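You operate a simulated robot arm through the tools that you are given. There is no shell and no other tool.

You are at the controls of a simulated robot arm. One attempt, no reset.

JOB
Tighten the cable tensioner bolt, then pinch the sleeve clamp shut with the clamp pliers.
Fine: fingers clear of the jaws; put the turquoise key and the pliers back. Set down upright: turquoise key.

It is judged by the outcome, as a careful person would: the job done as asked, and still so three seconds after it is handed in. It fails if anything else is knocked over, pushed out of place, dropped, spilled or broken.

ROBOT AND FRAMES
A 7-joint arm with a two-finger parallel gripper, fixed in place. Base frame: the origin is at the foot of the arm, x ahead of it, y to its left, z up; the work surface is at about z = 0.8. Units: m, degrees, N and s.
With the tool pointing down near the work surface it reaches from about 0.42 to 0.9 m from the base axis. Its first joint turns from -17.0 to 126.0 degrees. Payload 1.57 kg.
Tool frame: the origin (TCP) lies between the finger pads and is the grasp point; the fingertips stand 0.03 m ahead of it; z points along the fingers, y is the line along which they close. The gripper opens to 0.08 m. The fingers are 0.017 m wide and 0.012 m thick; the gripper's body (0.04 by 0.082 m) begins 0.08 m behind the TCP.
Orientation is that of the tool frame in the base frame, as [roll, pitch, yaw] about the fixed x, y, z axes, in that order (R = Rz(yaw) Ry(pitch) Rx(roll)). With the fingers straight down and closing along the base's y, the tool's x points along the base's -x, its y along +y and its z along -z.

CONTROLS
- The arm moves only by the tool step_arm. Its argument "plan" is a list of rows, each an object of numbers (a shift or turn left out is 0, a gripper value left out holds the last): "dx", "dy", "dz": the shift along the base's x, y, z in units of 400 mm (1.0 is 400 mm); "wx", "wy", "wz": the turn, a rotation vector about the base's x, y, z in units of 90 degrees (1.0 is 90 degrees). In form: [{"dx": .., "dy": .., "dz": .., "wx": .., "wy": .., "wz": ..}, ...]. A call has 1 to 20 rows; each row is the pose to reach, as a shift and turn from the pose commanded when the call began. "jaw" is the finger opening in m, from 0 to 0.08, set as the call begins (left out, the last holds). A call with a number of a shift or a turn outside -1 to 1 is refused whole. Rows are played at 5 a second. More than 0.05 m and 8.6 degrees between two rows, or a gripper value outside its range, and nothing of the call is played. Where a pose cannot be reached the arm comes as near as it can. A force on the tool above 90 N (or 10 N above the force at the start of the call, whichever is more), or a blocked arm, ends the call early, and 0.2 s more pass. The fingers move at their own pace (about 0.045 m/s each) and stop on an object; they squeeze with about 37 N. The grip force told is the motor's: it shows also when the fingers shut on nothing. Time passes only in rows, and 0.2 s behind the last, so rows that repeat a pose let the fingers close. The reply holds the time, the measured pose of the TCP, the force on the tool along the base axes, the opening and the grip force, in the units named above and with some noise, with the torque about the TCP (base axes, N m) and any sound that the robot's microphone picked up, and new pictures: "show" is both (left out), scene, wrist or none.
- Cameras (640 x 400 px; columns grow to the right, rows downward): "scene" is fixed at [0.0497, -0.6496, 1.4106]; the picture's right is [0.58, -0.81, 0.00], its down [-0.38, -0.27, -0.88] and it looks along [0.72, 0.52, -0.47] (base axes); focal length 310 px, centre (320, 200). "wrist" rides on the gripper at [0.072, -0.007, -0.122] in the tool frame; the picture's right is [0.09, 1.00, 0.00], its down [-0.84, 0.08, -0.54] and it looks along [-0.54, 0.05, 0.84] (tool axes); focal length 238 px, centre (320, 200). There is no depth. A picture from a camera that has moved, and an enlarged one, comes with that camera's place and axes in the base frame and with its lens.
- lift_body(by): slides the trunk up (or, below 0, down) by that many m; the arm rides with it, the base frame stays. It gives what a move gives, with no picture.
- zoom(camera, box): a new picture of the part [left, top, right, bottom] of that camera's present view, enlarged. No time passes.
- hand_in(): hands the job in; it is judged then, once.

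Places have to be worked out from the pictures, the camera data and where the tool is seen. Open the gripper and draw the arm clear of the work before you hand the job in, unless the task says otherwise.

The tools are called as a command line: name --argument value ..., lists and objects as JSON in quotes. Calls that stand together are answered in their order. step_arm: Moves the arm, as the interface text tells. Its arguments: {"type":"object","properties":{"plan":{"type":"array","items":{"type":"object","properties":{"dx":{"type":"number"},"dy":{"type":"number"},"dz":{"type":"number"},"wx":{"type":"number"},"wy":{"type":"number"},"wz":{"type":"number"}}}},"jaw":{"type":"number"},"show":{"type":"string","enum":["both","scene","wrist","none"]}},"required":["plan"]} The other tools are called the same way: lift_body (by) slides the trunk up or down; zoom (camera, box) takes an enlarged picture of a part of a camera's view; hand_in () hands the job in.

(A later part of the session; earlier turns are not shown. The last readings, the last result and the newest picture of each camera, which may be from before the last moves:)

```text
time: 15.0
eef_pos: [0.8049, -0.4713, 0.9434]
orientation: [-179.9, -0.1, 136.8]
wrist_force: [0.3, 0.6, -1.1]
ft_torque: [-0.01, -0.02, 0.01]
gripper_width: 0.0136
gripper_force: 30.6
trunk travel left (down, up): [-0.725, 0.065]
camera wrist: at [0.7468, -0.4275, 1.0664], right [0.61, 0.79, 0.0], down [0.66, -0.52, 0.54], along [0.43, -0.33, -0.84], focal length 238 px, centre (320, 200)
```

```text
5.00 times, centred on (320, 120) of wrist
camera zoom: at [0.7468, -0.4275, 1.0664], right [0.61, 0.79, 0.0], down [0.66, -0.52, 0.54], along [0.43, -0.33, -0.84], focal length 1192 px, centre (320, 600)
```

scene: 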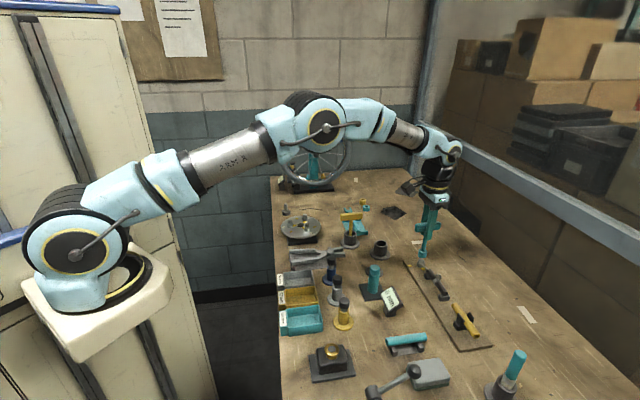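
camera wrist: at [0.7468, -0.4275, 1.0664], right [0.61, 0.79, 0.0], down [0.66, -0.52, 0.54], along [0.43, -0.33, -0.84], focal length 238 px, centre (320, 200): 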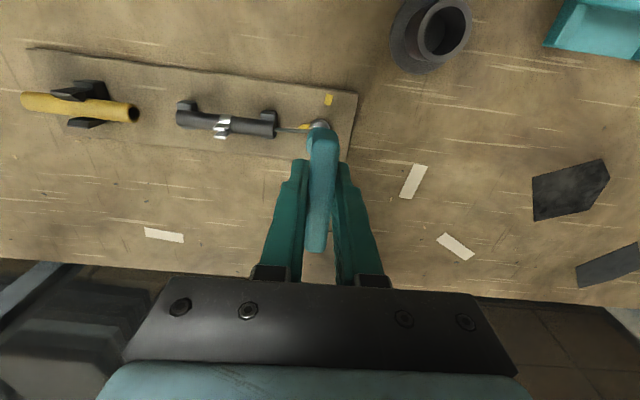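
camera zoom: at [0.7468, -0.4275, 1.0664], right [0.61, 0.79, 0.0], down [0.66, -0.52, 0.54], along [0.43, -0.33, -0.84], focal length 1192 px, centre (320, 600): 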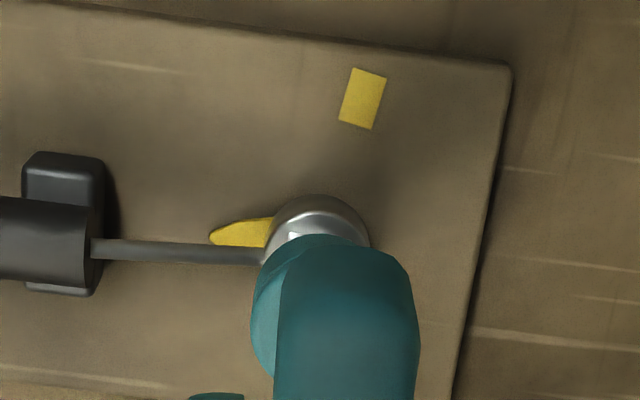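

The scene view now shows the socket about 15 mm above the head and about 1 mm to the left, which means about 1 mm too far in +y. I'll correct by -1 mm in y and lower 10 mm.

step_arm --plan '[{"dx": 0.0005, "dy": -0.0025, "dz": -0.008}, {"dx": 0.0005, "dy": -0.0025, "dz": -0.016}, {"dx": 0.0005, "dy": -0.0025, "dz": -0.025}, {"dx": 0.0005, "dy": -0.0025, "dz": -0.025}]'

zoom --camera "scene" --box '[408, 242, 440, 272]'

zoom --camera "wrist" --box '[280, 80, 360, 160]'

```text
time: 16.0
eef_pos: [0.8049, -0.4727, 0.9315]
orientation: [179.9, 0.1, 136.8]
wrist_force: [-0.3, -0.3, -1.1]
ft_torque: [-0.02, 0.0, 0.02]
gripper_width: 0.0136
gripper_force: 30.0
trunk travel left (down, up): [-0.725, 0.065]
camera wrist: at [0.7477, -0.4289, 1.056], right [0.61, 0.79, 0.0], down [0.66, -0.52, 0.54], along [0.43, -0.33, -0.84], focal length 238 px, centre (320, 200)
```

scene: 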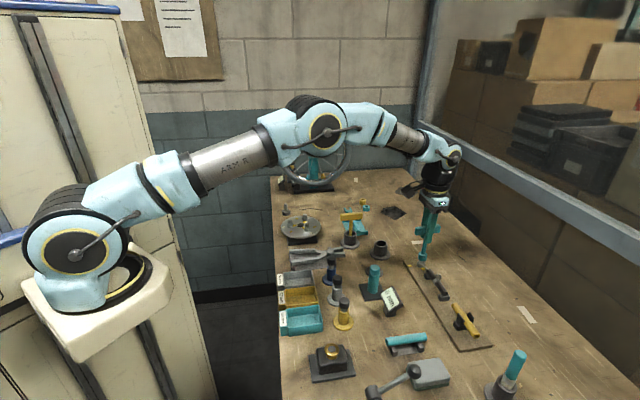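
wrist: 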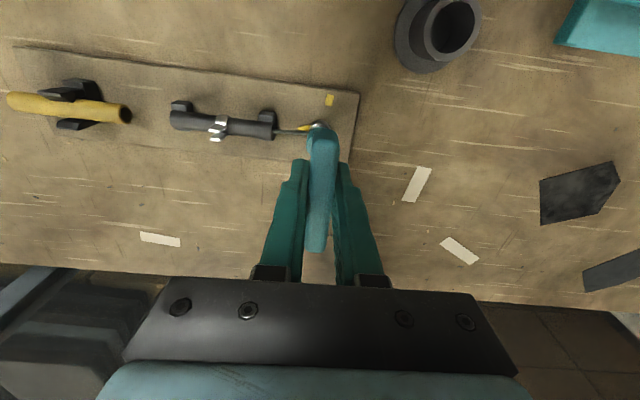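

```text
13.33 times, centred on (424, 257) of scene
camera zoom: at [0.0497, -0.6496, 1.4106], right [0.58, -0.81, 0.0], down [-0.38, -0.27, -0.88], along [0.72, 0.52, -0.47], focal length 4128 px, centre (-1067, -560)
```

zoom: 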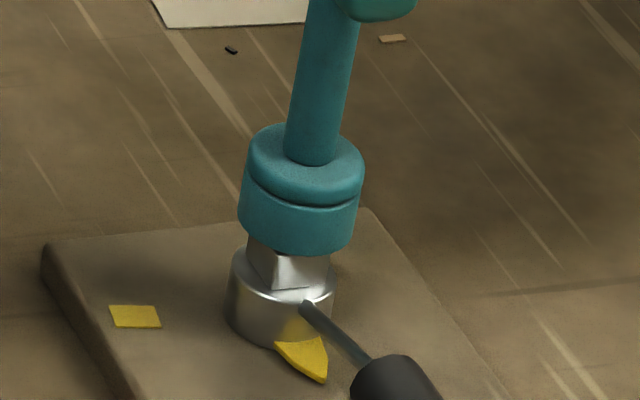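

```text
5.00 times, centred on (320, 120) of wrist
camera zoom: at [0.7477, -0.4289, 1.056], right [0.61, 0.79, 0.0], down [0.66, -0.52, 0.54], along [0.43, -0.33, -0.84], focal length 1192 px, centre (320, 600)
```

zoom: 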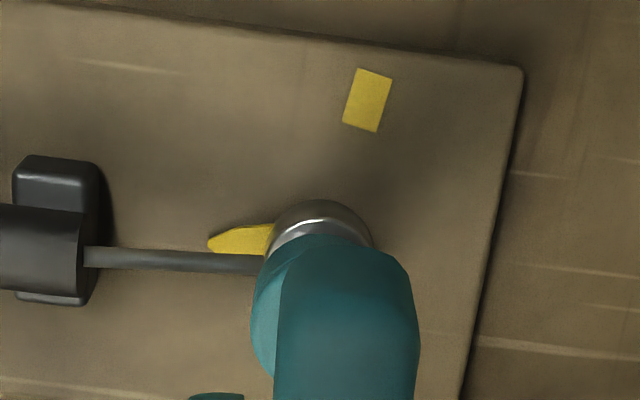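

Alignment is now within about 0.7 mm and the gap is about 4 mm. I'll make a tiny correction and lower 6 mm in small steps, watching the force.

step_arm --plan '[{"dx": -0.0015, "dy": 0.001, "dz": -0.003}, {"dx": -0.0015, "dy": 0.001, "dz": -0.006}, {"dx": -0.0015, "dy": 0.001, "dz": -0.009}, {"dx": -0.0015, "dy": 0.001, "dz": -0.012}, {"dx": -0.0015, "dy": 0.001, "dz": -0.015}, {"dx": -0.0015, "dy": 0.001, "dz": -0.015}]' --show "scene"

zoom --camera "scene" --box '[408, 242, 440, 272]'

```text
time: 17.4
eef_pos: [0.8047, -0.4728, 0.9273]
orientation: [-180.0, 0.0, 136.9]
wrist_force: [2.4, -0.4, -0.2]
ft_torque: [-0.01, -0.21, -0.02]
gripper_width: 0.0135
gripper_force: 30.7
trunk travel left (down, up): [-0.725, 0.065]
```

scene: 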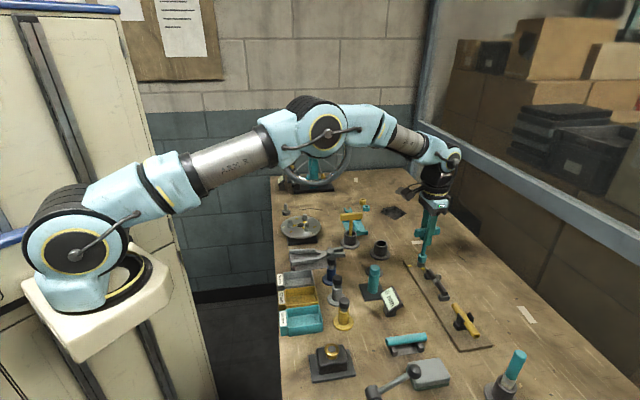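

```text
13.33 times, centred on (424, 257) of scene
camera zoom: at [0.0497, -0.6496, 1.4106], right [0.58, -0.81, 0.0], down [-0.38, -0.27, -0.88], along [0.72, 0.52, -0.47], focal length 4128 px, centre (-1067, -560)
```

zoom: 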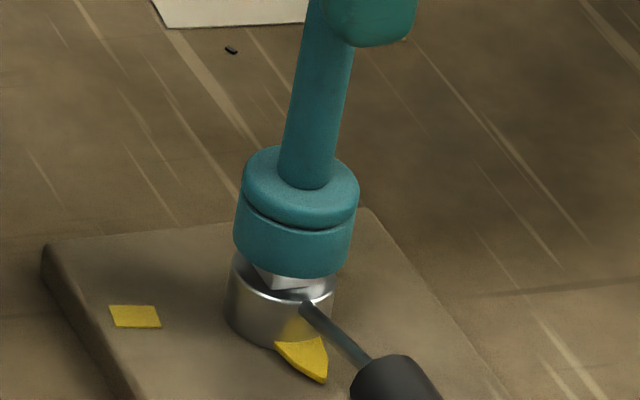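

The socket moved down about 6 mm over the head with no vertical resistance, just a 2.4 N side push in +x. I'll ease 0.5 mm in +x and continue lowering to seat it.

step_arm --plan '[{"dx": 0.0012, "dz": 0}, {"dx": 0.0012, "dz": -0.003}, {"dx": 0.0012, "dz": -0.006}, {"dx": 0.0012, "dz": -0.009}, {"dx": 0.0012, "dz": -0.012}, {"dx": 0.0012, "dz": -0.012}]' --show "scene"

zoom --camera "scene" --box '[408, 242, 440, 272]'

```text
time: 18.8
eef_pos: [0.805, -0.4733, 0.9222]
orientation: [-179.9, 0.0, 136.8]
wrist_force: [-3.5, 2.9, 1.2]
ft_torque: [0.25, 0.32, -0.03]
gripper_width: 0.0136
gripper_force: 30.4
trunk travel left (down, up): [-0.725, 0.065]
```

scene: 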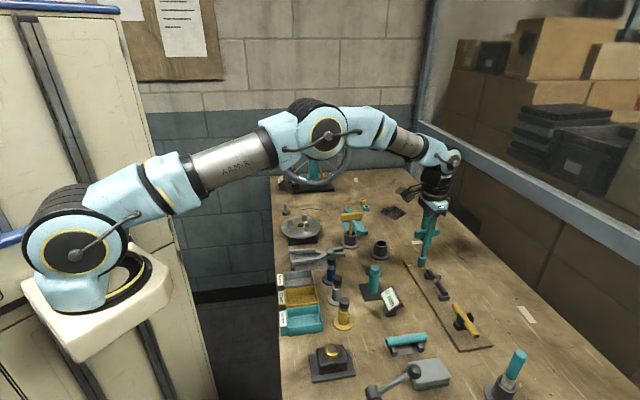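

```text
13.33 times, centred on (424, 257) of scene
camera zoom: at [0.0497, -0.6496, 1.4106], right [0.58, -0.81, 0.0], down [-0.38, -0.27, -0.88], along [0.72, 0.52, -0.47], focal length 4128 px, centre (-1067, -560)
```

zoom: 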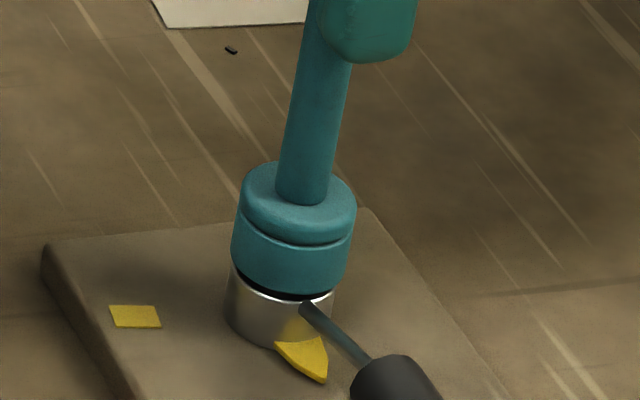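

The socket now covers the square head down to about 2 mm above the collar. I'll recentre slightly, lower 1.5 mm more and begin turning clockwise about 30°, checking torque and pointer.

step_arm --plan '[{"dx": -0.0006, "dy": 0.0005, "dz": -0.002}, {"dx": -0.0006, "dy": 0.0005, "dz": -0.004}, {"dx": -0.0004, "dy": 0.0006, "dz": -0.004, "wz": -0.067}, {"dx": -0.0002, "dy": 0.0007, "dz": -0.004, "wz": -0.133}, {"dx": 0.0, "dy": 0.0008, "dz": -0.004, "wz": -0.2}, {"dx": 0.0002, "dy": 0.0009, "dz": -0.004, "wz": -0.267}, {"dx": 0.0005, "dy": 0.001, "dz": -0.004, "wz": -0.333}, {"dx": 0.0005, "dy": 0.001, "dz": -0.004, "wz": -0.333}]'

zoom --camera "scene" --box '[408, 242, 440, 272]'

zoom --camera "wrist" --box '[270, 80, 370, 260]'

```text
time: 20.6
eef_pos: [0.8057, -0.4726, 0.9197]
orientation: [-180.0, 0.0, 106.7]
wrist_force: [-1.8, -0.7, -1.8]
ft_torque: [0.01, 0.11, 0.01]
gripper_width: 0.0137
gripper_force: 30.6
trunk travel left (down, up): [-0.725, 0.065]
camera wrist: at [0.7781, -0.406, 1.0438], right [0.93, 0.38, 0.0], down [0.32, -0.78, 0.54], along [0.2, -0.5, -0.84], focal length 238 px, centre (320, 200)
```

scene: 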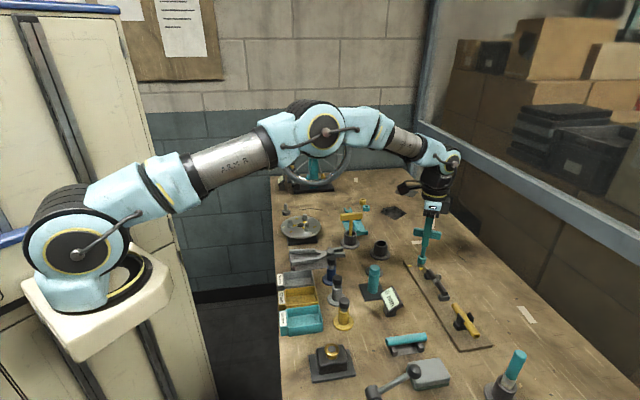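
wrist: 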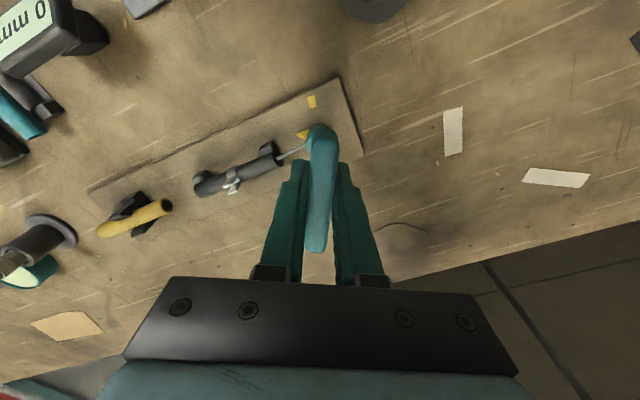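

```text
13.33 times, centred on (424, 257) of scene
camera zoom: at [0.0497, -0.6496, 1.4106], right [0.58, -0.81, 0.0], down [-0.38, -0.27, -0.88], along [0.72, 0.52, -0.47], focal length 4128 px, centre (-1067, -560)
```

zoom: 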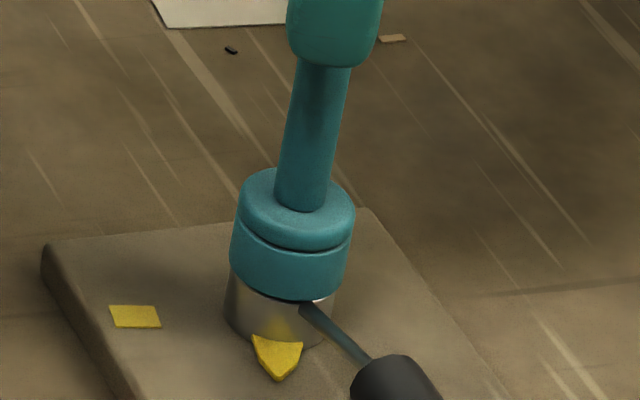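

```text
2.22 times, centred on (320, 170) of wrist
camera zoom: at [0.7781, -0.406, 1.0438], right [0.93, 0.38, 0.0], down [0.32, -0.78, 0.54], along [0.2, -0.5, -0.84], focal length 530 px, centre (320, 267)
```

zoom: 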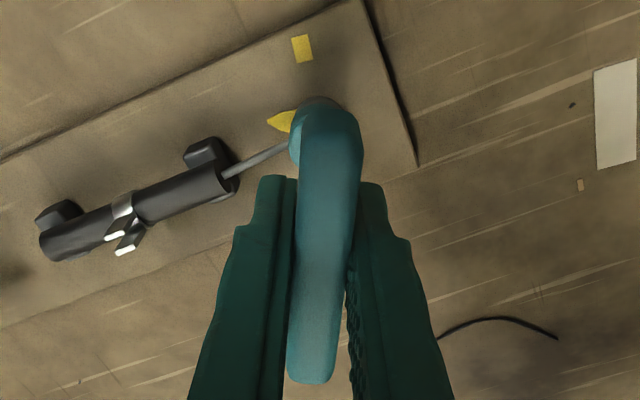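

The pointer is turning with the key at low torque and small side forces. I'll continue another 42° clockwise.

step_arm --plan '[{"dx": 0.0, "dy": 0.0, "wz": -0.067}, {"dx": 0.0002, "dy": 0.0, "wz": -0.133}, {"dx": 0.0004, "dy": 0.0, "wz": -0.2}, {"dx": 0.0006, "dy": 0.0, "wz": -0.267}, {"dx": 0.0008, "dy": -0.0001, "wz": -0.333}, {"dx": 0.001, "dy": -0.0002, "wz": -0.4}, {"dx": 0.0012, "dy": -0.0003, "wz": -0.467}, {"dx": 0.0012, "dy": -0.0003, "wz": -0.467}]'

zoom --camera "scene" --box '[408, 242, 440, 272]'

zoom --camera "wrist" --box '[270, 70, 370, 170]'

```text
time: 22.4
eef_pos: [0.8066, -0.4725, 0.9191]
orientation: [180.0, 0.0, 64.9]
wrist_force: [3.2, 2.1, 1.9]
ft_torque: [0.14, -0.24, -0.04]
gripper_width: 0.0136
gripper_force: 30.4
trunk travel left (down, up): [-0.725, 0.065]
camera wrist: at [0.83, -0.4048, 1.0433], right [0.94, -0.34, 0.0], down [-0.29, -0.79, 0.54], along [-0.18, -0.51, -0.84], focal length 238 px, centre (320, 200)
```

scene: 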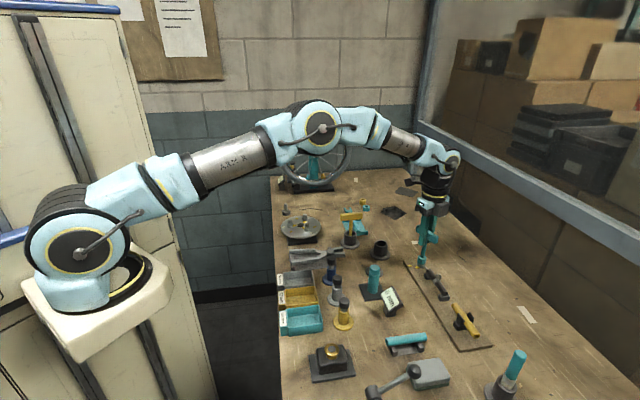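
wrist: 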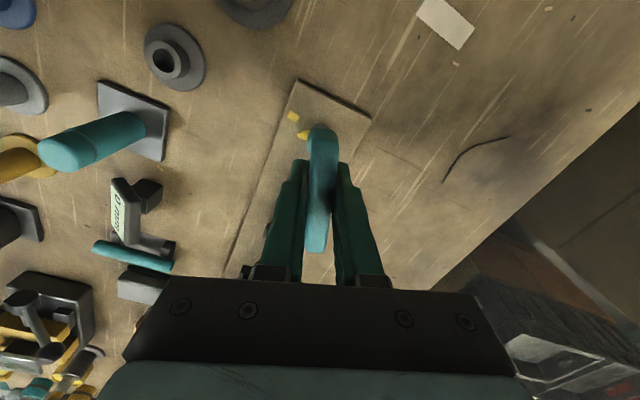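

```text
13.33 times, centred on (424, 257) of scene
camera zoom: at [0.0497, -0.6496, 1.4106], right [0.58, -0.81, 0.0], down [-0.38, -0.27, -0.88], along [0.72, 0.52, -0.47], focal length 4128 px, centre (-1067, -560)
```

zoom: 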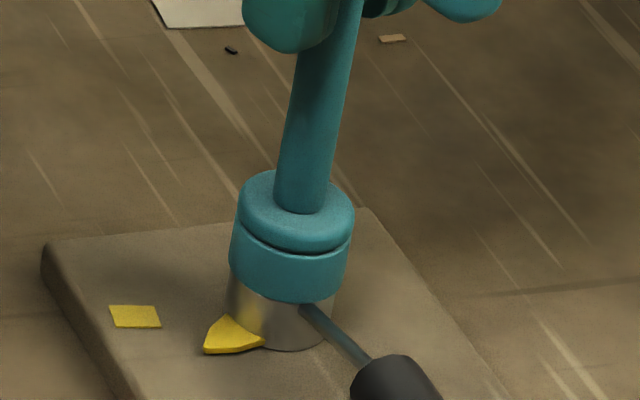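

```text
4.00 times, centred on (320, 120) of wrist
camera zoom: at [0.83, -0.4048, 1.0433], right [0.94, -0.34, 0.0], down [-0.29, -0.79, 0.54], along [-0.18, -0.51, -0.84], focal length 953 px, centre (320, 520)
```

zoom: 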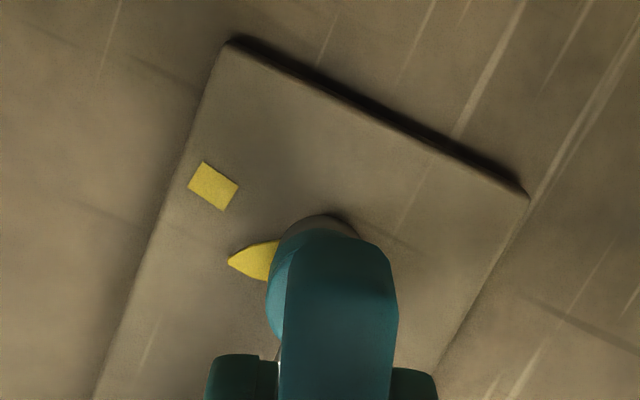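

After 72° of turning, the pointer is still about 30–35° short of the mark. I'll turn a further 24°, with a small lateral correction for the side force, then measure again.

step_arm --plan '[{"dx": 0.0006, "dy": 0.0002, "wz": -0.067}, {"dx": 0.0009, "dy": 0.0001, "wz": -0.133}, {"dx": 0.0011, "dy": -0.0001, "wz": -0.2}, {"dx": 0.0013, "dy": -0.0002, "wz": -0.267}, {"dx": 0.0013, "dy": -0.0002, "wz": -0.267}]'

zoom --camera "scene" --box '[404, 250, 436, 274]'

zoom --camera "wrist" --box '[260, 80, 350, 150]'

```text
time: 23.6
eef_pos: [0.8066, -0.4726, 0.9211]
orientation: [-179.9, 0.0, 40.7]
wrist_force: [7.0, 1.8, -3.4]
ft_torque: [0.25, -0.57, 0.06]
gripper_width: 0.0135
gripper_force: 30.8
trunk travel left (down, up): [-0.725, 0.065]
camera wrist: at [0.8555, -0.4209, 1.0441], right [0.72, -0.69, 0.0], down [-0.58, -0.61, 0.54], along [-0.38, -0.39, -0.84], focal length 238 px, centre (320, 200)
```

scene: 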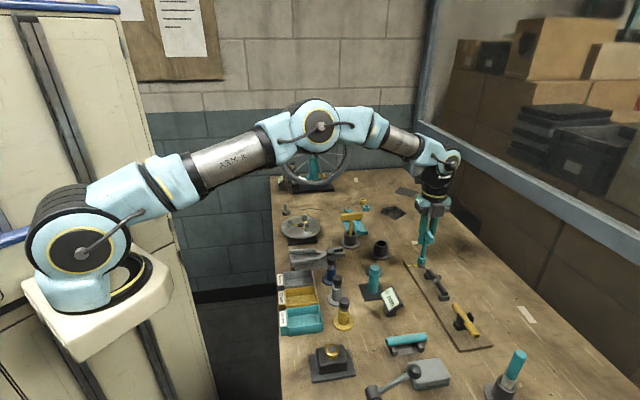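
wrist: 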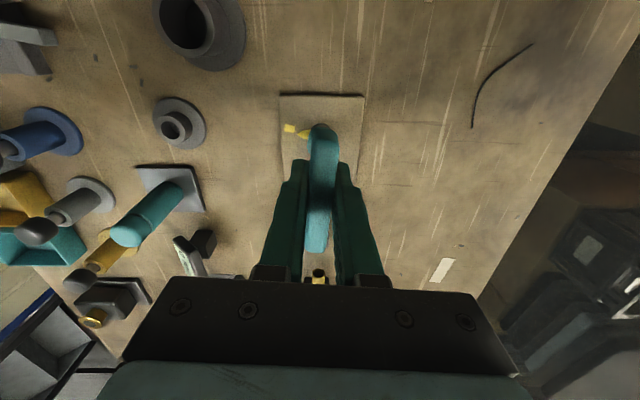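

```text
16.00 times, centred on (420, 262) of scene
camera zoom: at [0.0497, -0.6496, 1.4106], right [0.58, -0.81, 0.0], down [-0.38, -0.27, -0.88], along [0.72, 0.52, -0.47], focal length 4954 px, centre (-1280, -792)
```

zoom: 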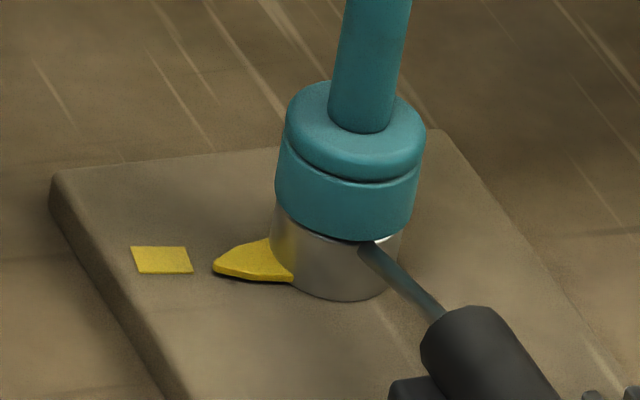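

```text
5.71 times, centred on (305, 115) of wrist
camera zoom: at [0.8555, -0.4209, 1.0441], right [0.72, -0.69, 0.0], down [-0.58, -0.61, 0.54], along [-0.38, -0.39, -0.84], focal length 1362 px, centre (406, 686)
```

zoom: 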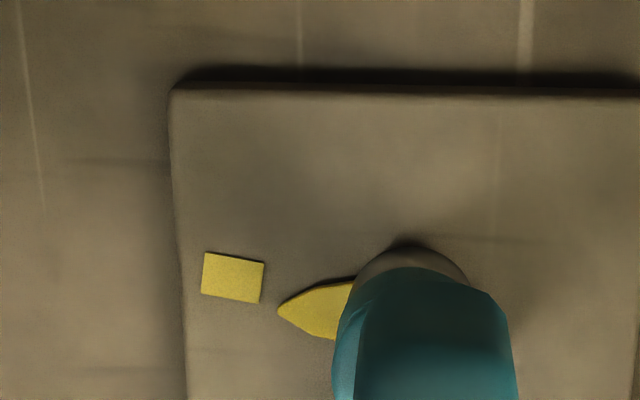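

About 10–12° remain, and the side force is 7 N in +x. I'll relax that by 0.5 mm in x and turn another 11°.

step_arm --plan '[{"dx": 0.0012, "dy": 0.0003, "wz": 0}, {"dx": 0.0014, "dy": 0.0003, "wz": -0.04}, {"dx": 0.0015, "dy": 0.0003, "wz": -0.08}, {"dx": 0.0016, "dy": 0.0003, "wz": -0.12}, {"dx": 0.0016, "dy": 0.0003, "wz": -0.12}]'

zoom --camera "scene" --box '[404, 250, 436, 274]'

zoom --camera "wrist" --box '[260, 80, 350, 150]'

```text
time: 24.8
eef_pos: [0.8061, -0.4722, 0.9204]
orientation: [180.0, 0.0, 30.0]
wrist_force: [2.9, -0.5, 1.6]
ft_torque: [0.0, -0.13, 0.43]
gripper_width: 0.0133
gripper_force: 29.9
trunk travel left (down, up): [-0.725, 0.065]
camera wrist: at [0.8648, -0.4315, 1.0444], right [0.58, -0.82, 0.0], down [-0.69, -0.48, 0.54], along [-0.44, -0.31, -0.84], focal length 238 px, centre (320, 200)
```

scene: 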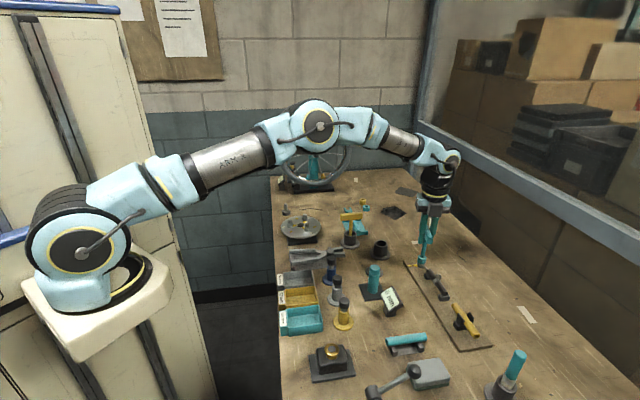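
wrist: 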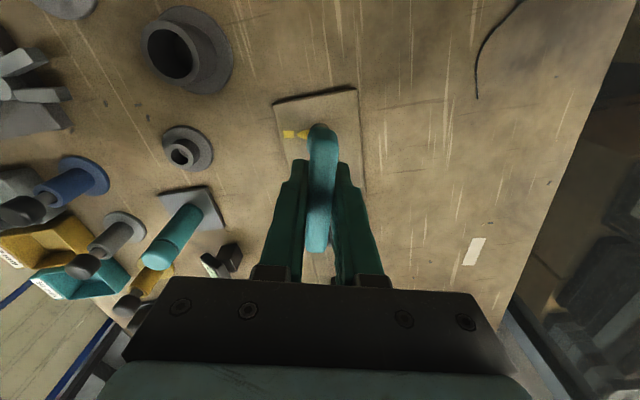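

```text
16.00 times, centred on (420, 262) of scene
camera zoom: at [0.0497, -0.6496, 1.4106], right [0.58, -0.81, 0.0], down [-0.38, -0.27, -0.88], along [0.72, 0.52, -0.47], focal length 4954 px, centre (-1280, -792)
```

zoom: 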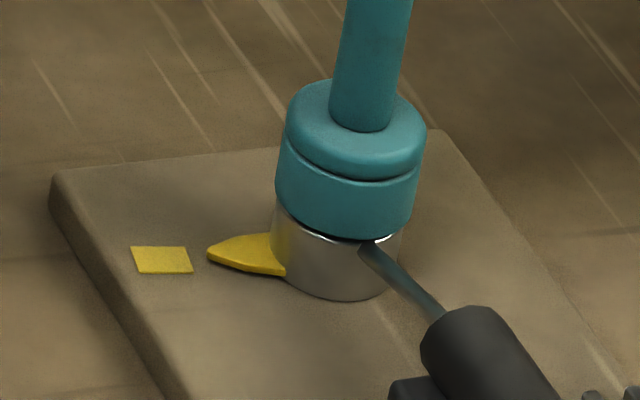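

```text
5.71 times, centred on (305, 115) of wrist
camera zoom: at [0.8648, -0.4315, 1.0444], right [0.58, -0.82, 0.0], down [-0.69, -0.48, 0.54], along [-0.44, -0.31, -0.84], focal length 1362 px, centre (406, 686)
```

zoom: 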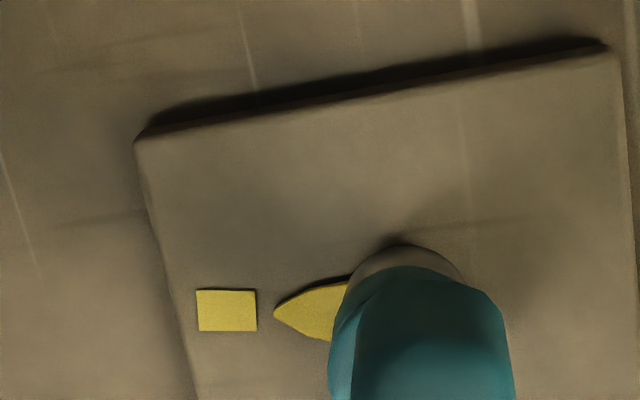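

The wrist view shows the pointer now in line with the yellow mark, and the torque rose to 0.43 N·m, so the bolt is tight. I'll ease the key back 2° within its play to unload it and lift it straight off the head.

step_arm --plan '[{"wz": 0.012}, {"wz": 0.022}, {"wz": 0.022, "dz": 0.01}, {"wz": 0.022, "dz": 0.02}, {"wz": 0.022, "dz": 0.035}, {"wz": 0.022, "dz": 0.06}, {"wz": 0.022, "dz": 0.1}, {"wz": 0.022, "dz": 0.16}, {"wz": 0.022, "dz": 0.16}]'

zoom --camera "scene" --box '[404, 250, 436, 274]'

zoom --camera "wrist" --box '[270, 70, 350, 140]'

```text
time: 26.8
eef_pos: [0.8071, -0.4715, 0.9844]
orientation: [-179.9, 0.0, 32.0]
wrist_force: [-0.7, 0.3, -1.3]
ft_torque: [-0.03, 0.01, -0.01]
gripper_width: 0.0136
gripper_force: 29.6
trunk travel left (down, up): [-0.725, 0.065]
camera wrist: at [0.8638, -0.4292, 1.1083], right [0.61, -0.8, 0.0], down [-0.67, -0.51, 0.54], along [-0.43, -0.33, -0.84], focal length 238 px, centre (320, 200)
```

scene: 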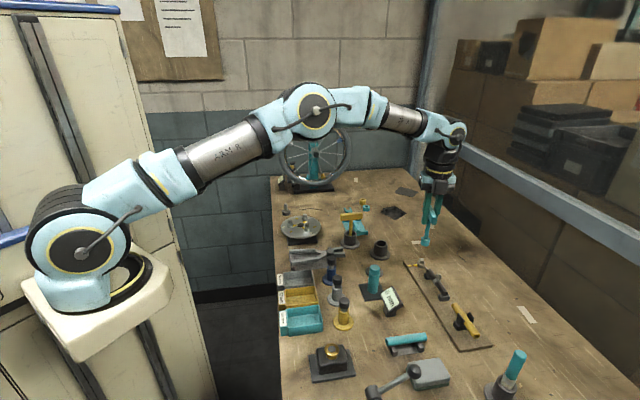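
wrist: 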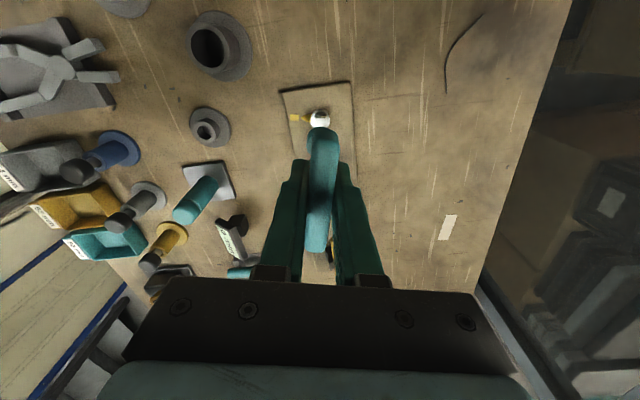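

```text
16.00 times, centred on (420, 262) of scene
camera zoom: at [0.0497, -0.6496, 1.4106], right [0.58, -0.81, 0.0], down [-0.38, -0.27, -0.88], along [0.72, 0.52, -0.47], focal length 4954 px, centre (-1280, -792)
```

zoom: 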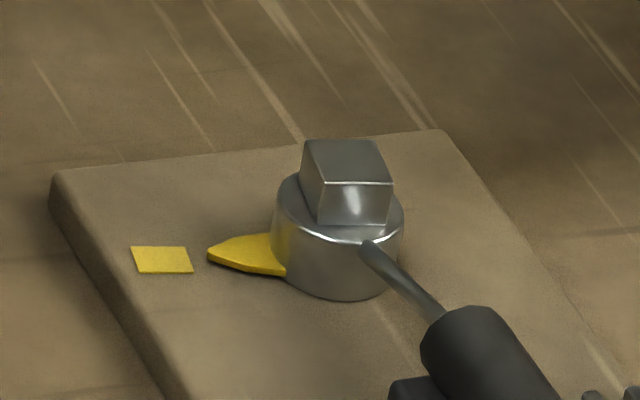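

```text
5.71 times, centred on (310, 105) of wrist
camera zoom: at [0.8638, -0.4292, 1.1083], right [0.61, -0.8, 0.0], down [-0.67, -0.51, 0.54], along [-0.43, -0.33, -0.84], focal length 1362 px, centre (377, 743)
```

zoom: 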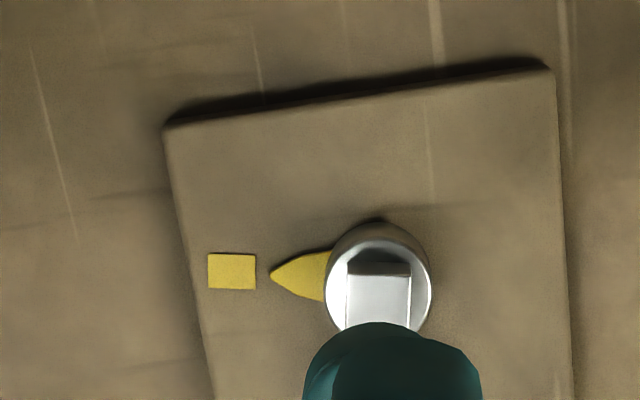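

The pointer stays on the mark after the key is lifted, so the bolt is tightened. Now I carry the key back above its holder at (0.798, -0.347), turning it back toward its original yaw.

step_arm --plan '[{"dx": 0, "dy": 0, "dz": 0.037, "wz": 0.084}, {"dx": -0.002, "dy": 0.028, "dz": 0.037, "wz": 0.168}, {"dx": -0.004, "dy": 0.056, "dz": 0.037, "wz": 0.252}, {"dx": -0.006, "dy": 0.084, "dz": 0.037, "wz": 0.336}, {"dx": -0.008, "dy": 0.112, "dz": 0.037, "wz": 0.42}, {"dx": -0.01, "dy": 0.14, "dz": 0.037, "wz": 0.504}, {"dx": -0.012, "dy": 0.168, "dz": 0.037, "wz": 0.588}, {"dx": -0.014, "dy": 0.196, "dz": 0.037, "wz": 0.672}, {"dx": -0.016, "dy": 0.224, "dz": 0.037, "wz": 0.756}, {"dx": -0.018, "dy": 0.252, "dz": 0.037, "wz": 0.84}, {"dx": -0.02, "dy": 0.28, "dz": 0.037, "wz": 0.924}, {"dx": -0.0225, "dy": 0.3145, "dz": 0.037, "wz": 1.0}, {"dx": -0.0225, "dy": 0.3145, "dz": 0.037, "wz": 1.0}]' --show "none"

step_arm --plan '[{"wz": 0.05}, {"wz": 0.1}, {"wz": 0.147}, {"wz": 0.147}, {"wz": 0.147}]'

zoom --camera "scene" --box '[360, 215, 410, 265]'

zoom --camera "wrist" --box '[270, 70, 370, 150]'

```text
time: 29.6
eef_pos: [0.7976, -0.3472, 0.9993]
orientation: [-179.9, 0.0, 122.0]
wrist_force: [-1.0, -0.6, -0.8]
ft_torque: [0.0, 0.0, -0.03]
gripper_width: 0.0137
gripper_force: 30.2
trunk travel left (down, up): [-0.725, 0.065]
```

```text
time: 30.8
eef_pos: [0.7972, -0.3474, 0.9991]
orientation: [-179.9, 0.0, 135.3]
wrist_force: [-0.5, -0.3, -1.1]
ft_torque: [0.0, -0.01, 0.03]
gripper_width: 0.0135
gripper_force: 30.4
trunk travel left (down, up): [-0.725, 0.065]
camera wrist: at [0.7408, -0.3013, 1.1232], right [0.64, 0.77, 0.0], down [0.65, -0.53, 0.54], along [0.42, -0.34, -0.84], focal length 238 px, centre (320, 200)
```

scene: 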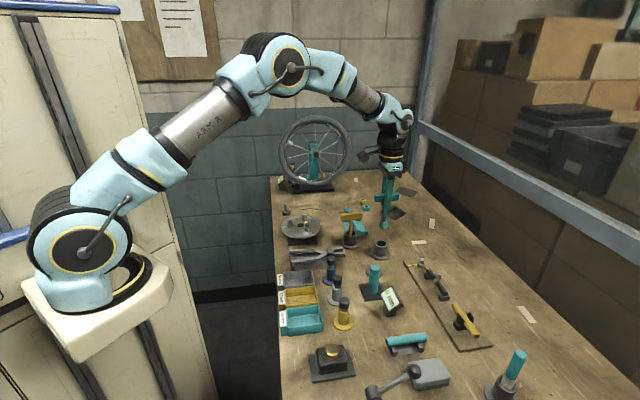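
wrist: 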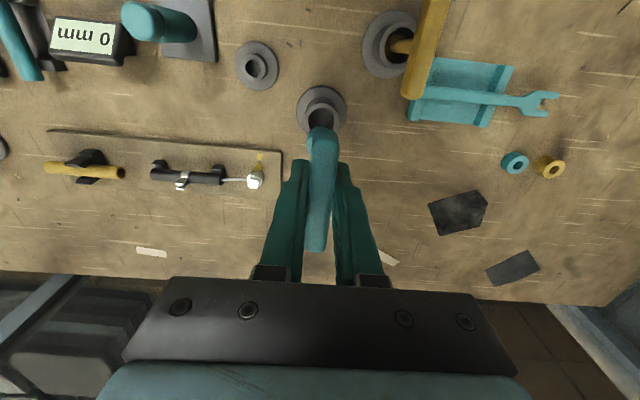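

```text
8.00 times, centred on (385, 240) of scene
camera zoom: at [0.0497, -0.6496, 1.4106], right [0.58, -0.81, 0.0], down [-0.38, -0.27, -0.88], along [0.72, 0.52, -0.47], focal length 2477 px, centre (-200, -120)
```

zoom: 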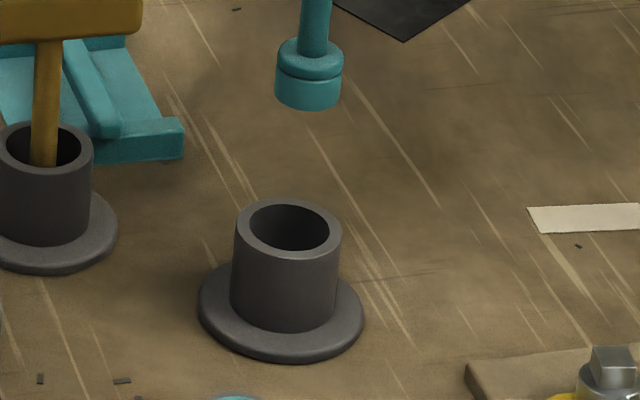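

```text
5.00 times, centred on (320, 110) of wrist
camera zoom: at [0.7408, -0.3013, 1.1232], right [0.64, 0.77, 0.0], down [0.65, -0.53, 0.54], along [0.42, -0.34, -0.84], focal length 1192 px, centre (320, 650)
```

zoom: 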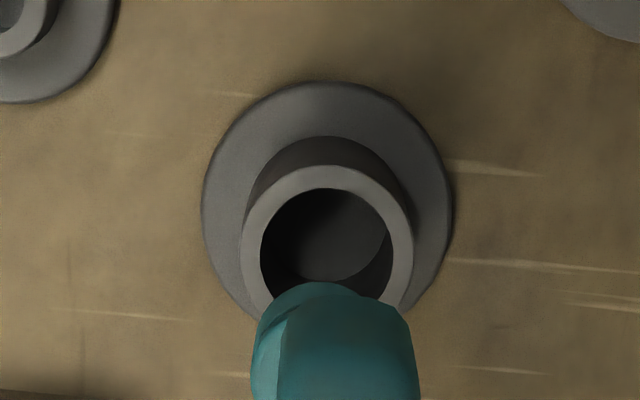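

The key hangs over the holder about 2 mm toward -y of centre, and the bore leaves about 4 mm of clearance. I'll shift 1.8 mm in +y and lower it into the holder.

step_arm --plan '[{"dy": 0.0045, "dz": 0}, {"dy": 0.0045, "dz": -0.06}, {"dy": 0.0045, "dz": -0.12}, {"dy": 0.0045, "dz": -0.15}, {"dy": 0.0045, "dz": -0.18}, {"dy": 0.0045, "dz": -0.21}, {"dy": 0.0045, "dz": -0.225}, {"dy": 0.0045, "dz": -0.233}, {"dy": 0.0045, "dz": -0.237}, {"dy": 0.0045, "dz": -0.237}]'

zoom --camera "scene" --box '[360, 205, 410, 265]'

```text
time: 33.0
eef_pos: [0.7988, -0.3464, 0.9031]
orientation: [180.0, 0.0, 135.2]
wrist_force: [1.0, 0.1, -1.2]
ft_torque: [-0.02, 0.0, -0.05]
gripper_width: 0.0135
gripper_force: 30.3
trunk travel left (down, up): [-0.725, 0.065]
camera wrist: at [0.7423, -0.2996, 1.0275], right [0.64, 0.77, 0.0], down [0.65, -0.53, 0.54], along [0.42, -0.35, -0.84], focal length 238 px, centre (320, 200)
```

scene: 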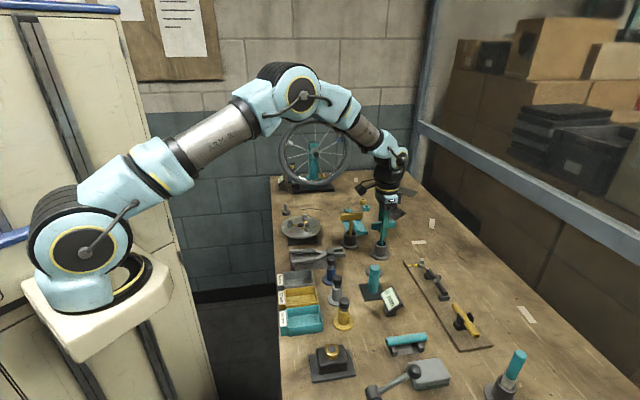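
wrist: 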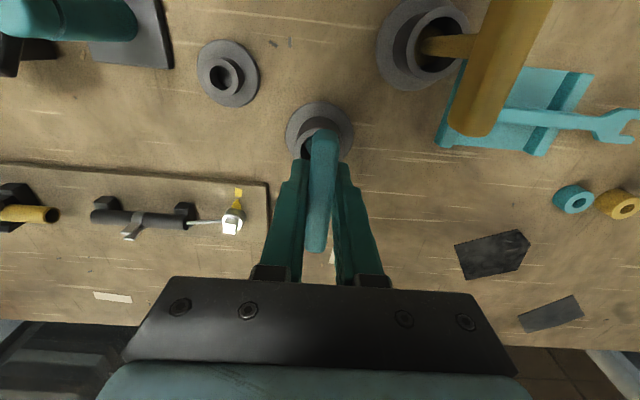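

```text
6.67 times, centred on (385, 235) of scene
camera zoom: at [0.0497, -0.6496, 1.4106], right [0.58, -0.81, 0.0], down [-0.38, -0.27, -0.88], along [0.72, 0.52, -0.47], focal length 2064 px, centre (-113, -33)
```

zoom: 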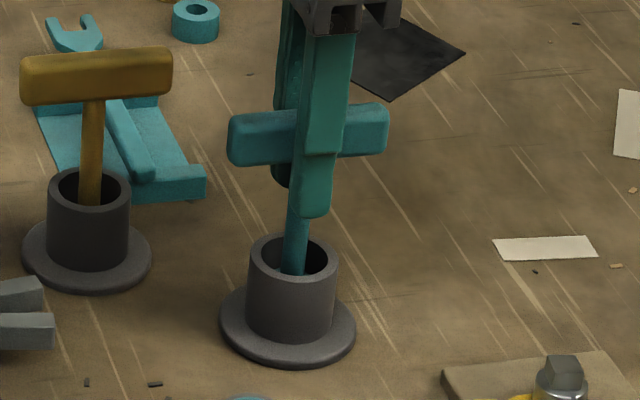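

The key is inside the holder with no contact force yet. I'll lower about 2 mm more to feel for the floor.

step_arm --plan '[{"dz": -0.002}, {"dz": -0.004}, {"dz": -0.006}, {"dz": -0.006}]' --show "none"

```text
time: 34.0
eef_pos: [0.7989, -0.3459, 0.9021]
orientation: [-179.9, 0.0, 135.3]
wrist_force: [-0.3, -0.2, -0.9]
ft_torque: [0.0, -0.03, 0.01]
gripper_width: 0.0135
gripper_force: 29.8
trunk travel left (down, up): [-0.725, 0.065]
```

There's still no contact. I'll go down another 2 mm in small steps.

step_arm --plan '[{"dz": -0.0015}, {"dz": -0.003}, {"dz": -0.0045}, {"dz": -0.0045}]' --show "none"

```text
time: 35.0
eef_pos: [0.7976, -0.3459, 0.9016]
orientation: [-180.0, 0.2, 135.2]
wrist_force: [-0.9, 1.3, 7.4]
ft_torque: [0.05, 0.06, -0.02]
gripper_width: 0.0135
gripper_force: 30.4
trunk travel left (down, up): [-0.725, 0.065]
```

The floor is touched, with 7.4 N upward. I'll back off half a millimetre and open the fingers.

step_arm --plan '[{"dz": 0.001}, {"dz": 0.001}]' --show "none"

step_arm --plan '[{"dz": 0}, {"dz": 0}, {"dz": 0}, {"dz": 0}]' --jaw 0.05

zoom --camera "scene" --box '[360, 205, 410, 265]'

```text
time: 35.6
eef_pos: [0.798, -0.3456, 0.9015]
orientation: [-179.9, 0.0, 135.2]
wrist_force: [0.8, 0.0, 8.6]
ft_torque: [-0.11, -0.13, 0.02]
gripper_width: 0.0136
gripper_force: 30.3
trunk travel left (down, up): [-0.725, 0.065]
```

```text
time: 36.6
eef_pos: [0.7978, -0.3459, 0.9011]
orientation: [-179.9, 0.0, 135.2]
wrist_force: [0.4, 0.1, 0.6]
ft_torque: [-0.01, 0.01, -0.03]
gripper_width: 0.0502
gripper_force: 0.1
trunk travel left (down, up): [-0.725, 0.065]
camera wrist: at [0.7414, -0.2999, 1.0244], right [0.64, 0.77, 0.0], down [0.65, -0.53, 0.54], along [0.42, -0.35, -0.84], focal length 238 px, centre (320, 200)
```

scene: 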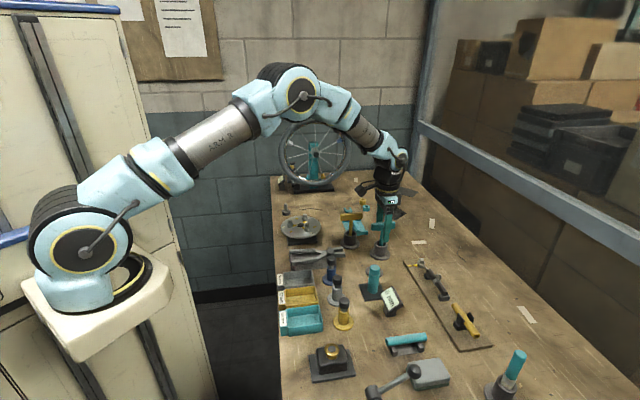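
wrist: 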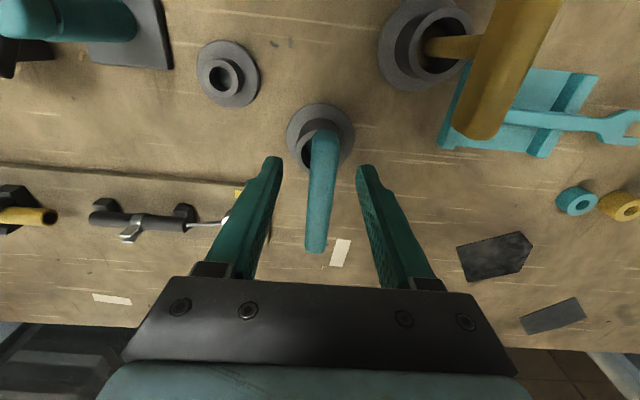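

```text
6.67 times, centred on (385, 235) of scene
camera zoom: at [0.0497, -0.6496, 1.4106], right [0.58, -0.81, 0.0], down [-0.38, -0.27, -0.88], along [0.72, 0.52, -0.47], focal length 2064 px, centre (-113, -33)
```

zoom: 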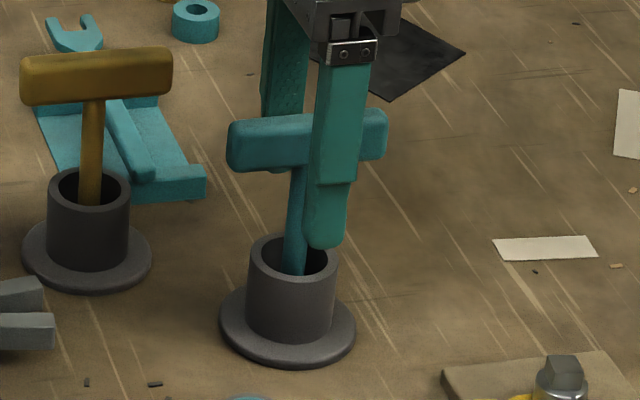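

The key is released and stands upright in its holder. I'll lift straight up away from it.

step_arm --plan '[{"dz": 0.05}, {"dz": 0.12}, {"dz": 0.2}, {"dz": 0.3}, {"dz": 0.3}]'

zoom --camera "scene" --box '[360, 205, 410, 265]'

```text
time: 37.8
eef_pos: [0.7976, -0.3449, 1.0195]
orientation: [180.0, 0.0, 135.2]
wrist_force: [0.3, -0.1, -0.4]
ft_torque: [0.01, -0.02, 0.0]
gripper_width: 0.05
gripper_force: 0.1
trunk travel left (down, up): [-0.725, 0.065]
camera wrist: at [0.7406, -0.2992, 1.1432], right [0.64, 0.77, 0.0], down [0.65, -0.53, 0.54], along [0.42, -0.34, -0.84], focal length 238 px, centre (320, 200)
```

scene: 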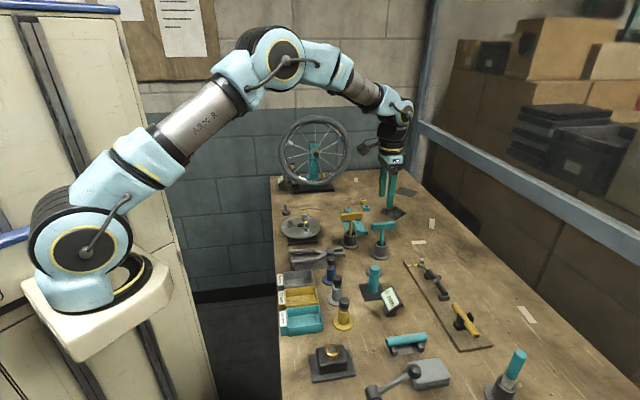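
wrist: 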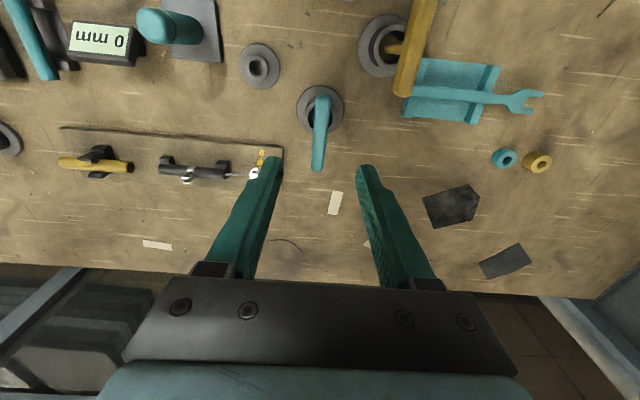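

```text
6.67 times, centred on (385, 235) of scene
camera zoom: at [0.0497, -0.6496, 1.4106], right [0.58, -0.81, 0.0], down [-0.38, -0.27, -0.88], along [0.72, 0.52, -0.47], focal length 2064 px, centre (-113, -33)
```

zoom: 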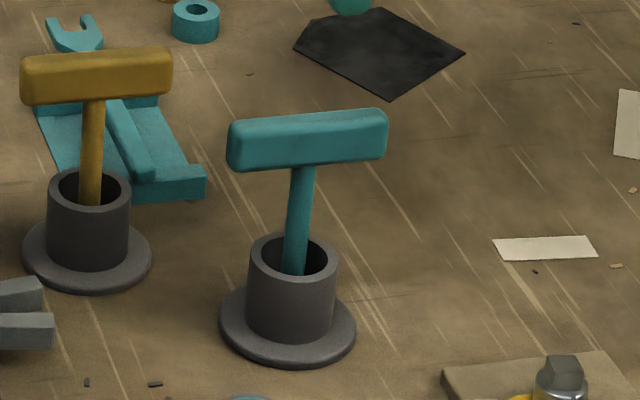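

The key is back upright. Next I study the sleeve clamp and the pliers more closely with the scene camera.

zoom --camera "scene" --box '[418, 264, 458, 304]'

zoom --camera "scene" --box '[285, 240, 350, 280]'

zoom --camera "scene" --box '[312, 238, 356, 268]'

zoom --camera "wrist" --box '[150, 140, 250, 200]'

```text
10.00 times, centred on (438, 284) of scene
camera zoom: at [0.0497, -0.6496, 1.4106], right [0.58, -0.81, 0.0], down [-0.38, -0.27, -0.88], along [0.72, 0.52, -0.47], focal length 3096 px, centre (-860, -640)
```

zoom: 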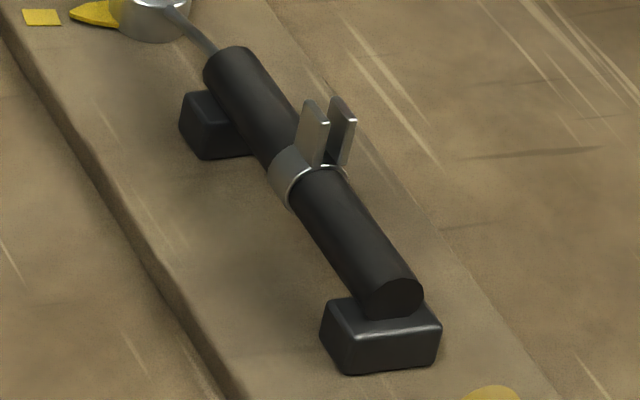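

```text
9.85 times, centred on (318, 260) of scene
camera zoom: at [0.0497, -0.6496, 1.4106], right [0.58, -0.81, 0.0], down [-0.38, -0.27, -0.88], along [0.72, 0.52, -0.47], focal length 3048 px, centre (345, -391)
```

zoom: 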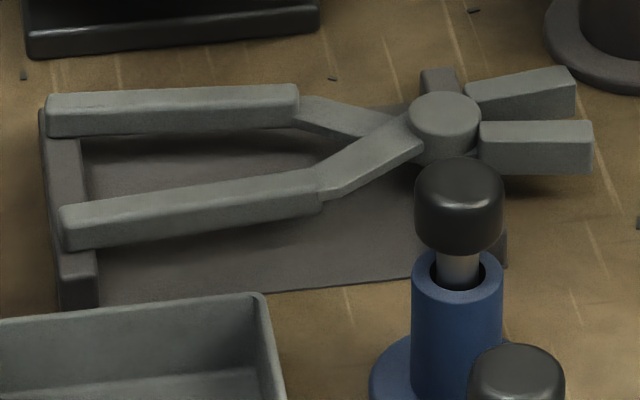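

```text
13.33 times, centred on (334, 253) of scene
camera zoom: at [0.0497, -0.6496, 1.4106], right [0.58, -0.81, 0.0], down [-0.38, -0.27, -0.88], along [0.72, 0.52, -0.47], focal length 4128 px, centre (133, -507)
```

zoom: 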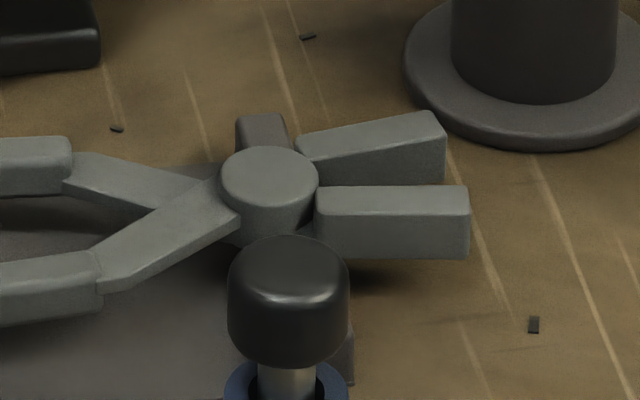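

```text
6.40 times, centred on (200, 170) of wrist
camera zoom: at [0.7406, -0.2992, 1.1432], right [0.64, 0.77, 0.0], down [0.65, -0.53, 0.54], along [0.42, -0.34, -0.84], focal length 1525 px, centre (1088, 392)
```

zoom: 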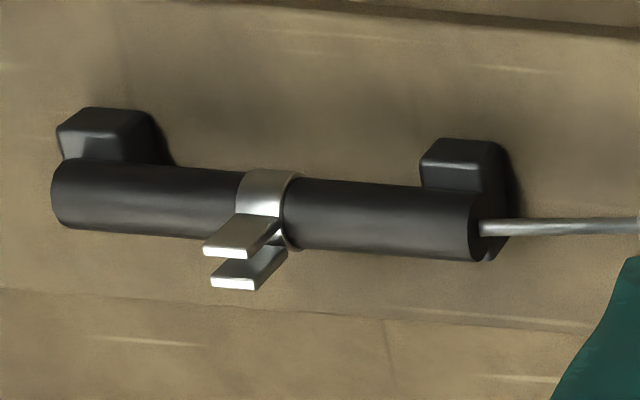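

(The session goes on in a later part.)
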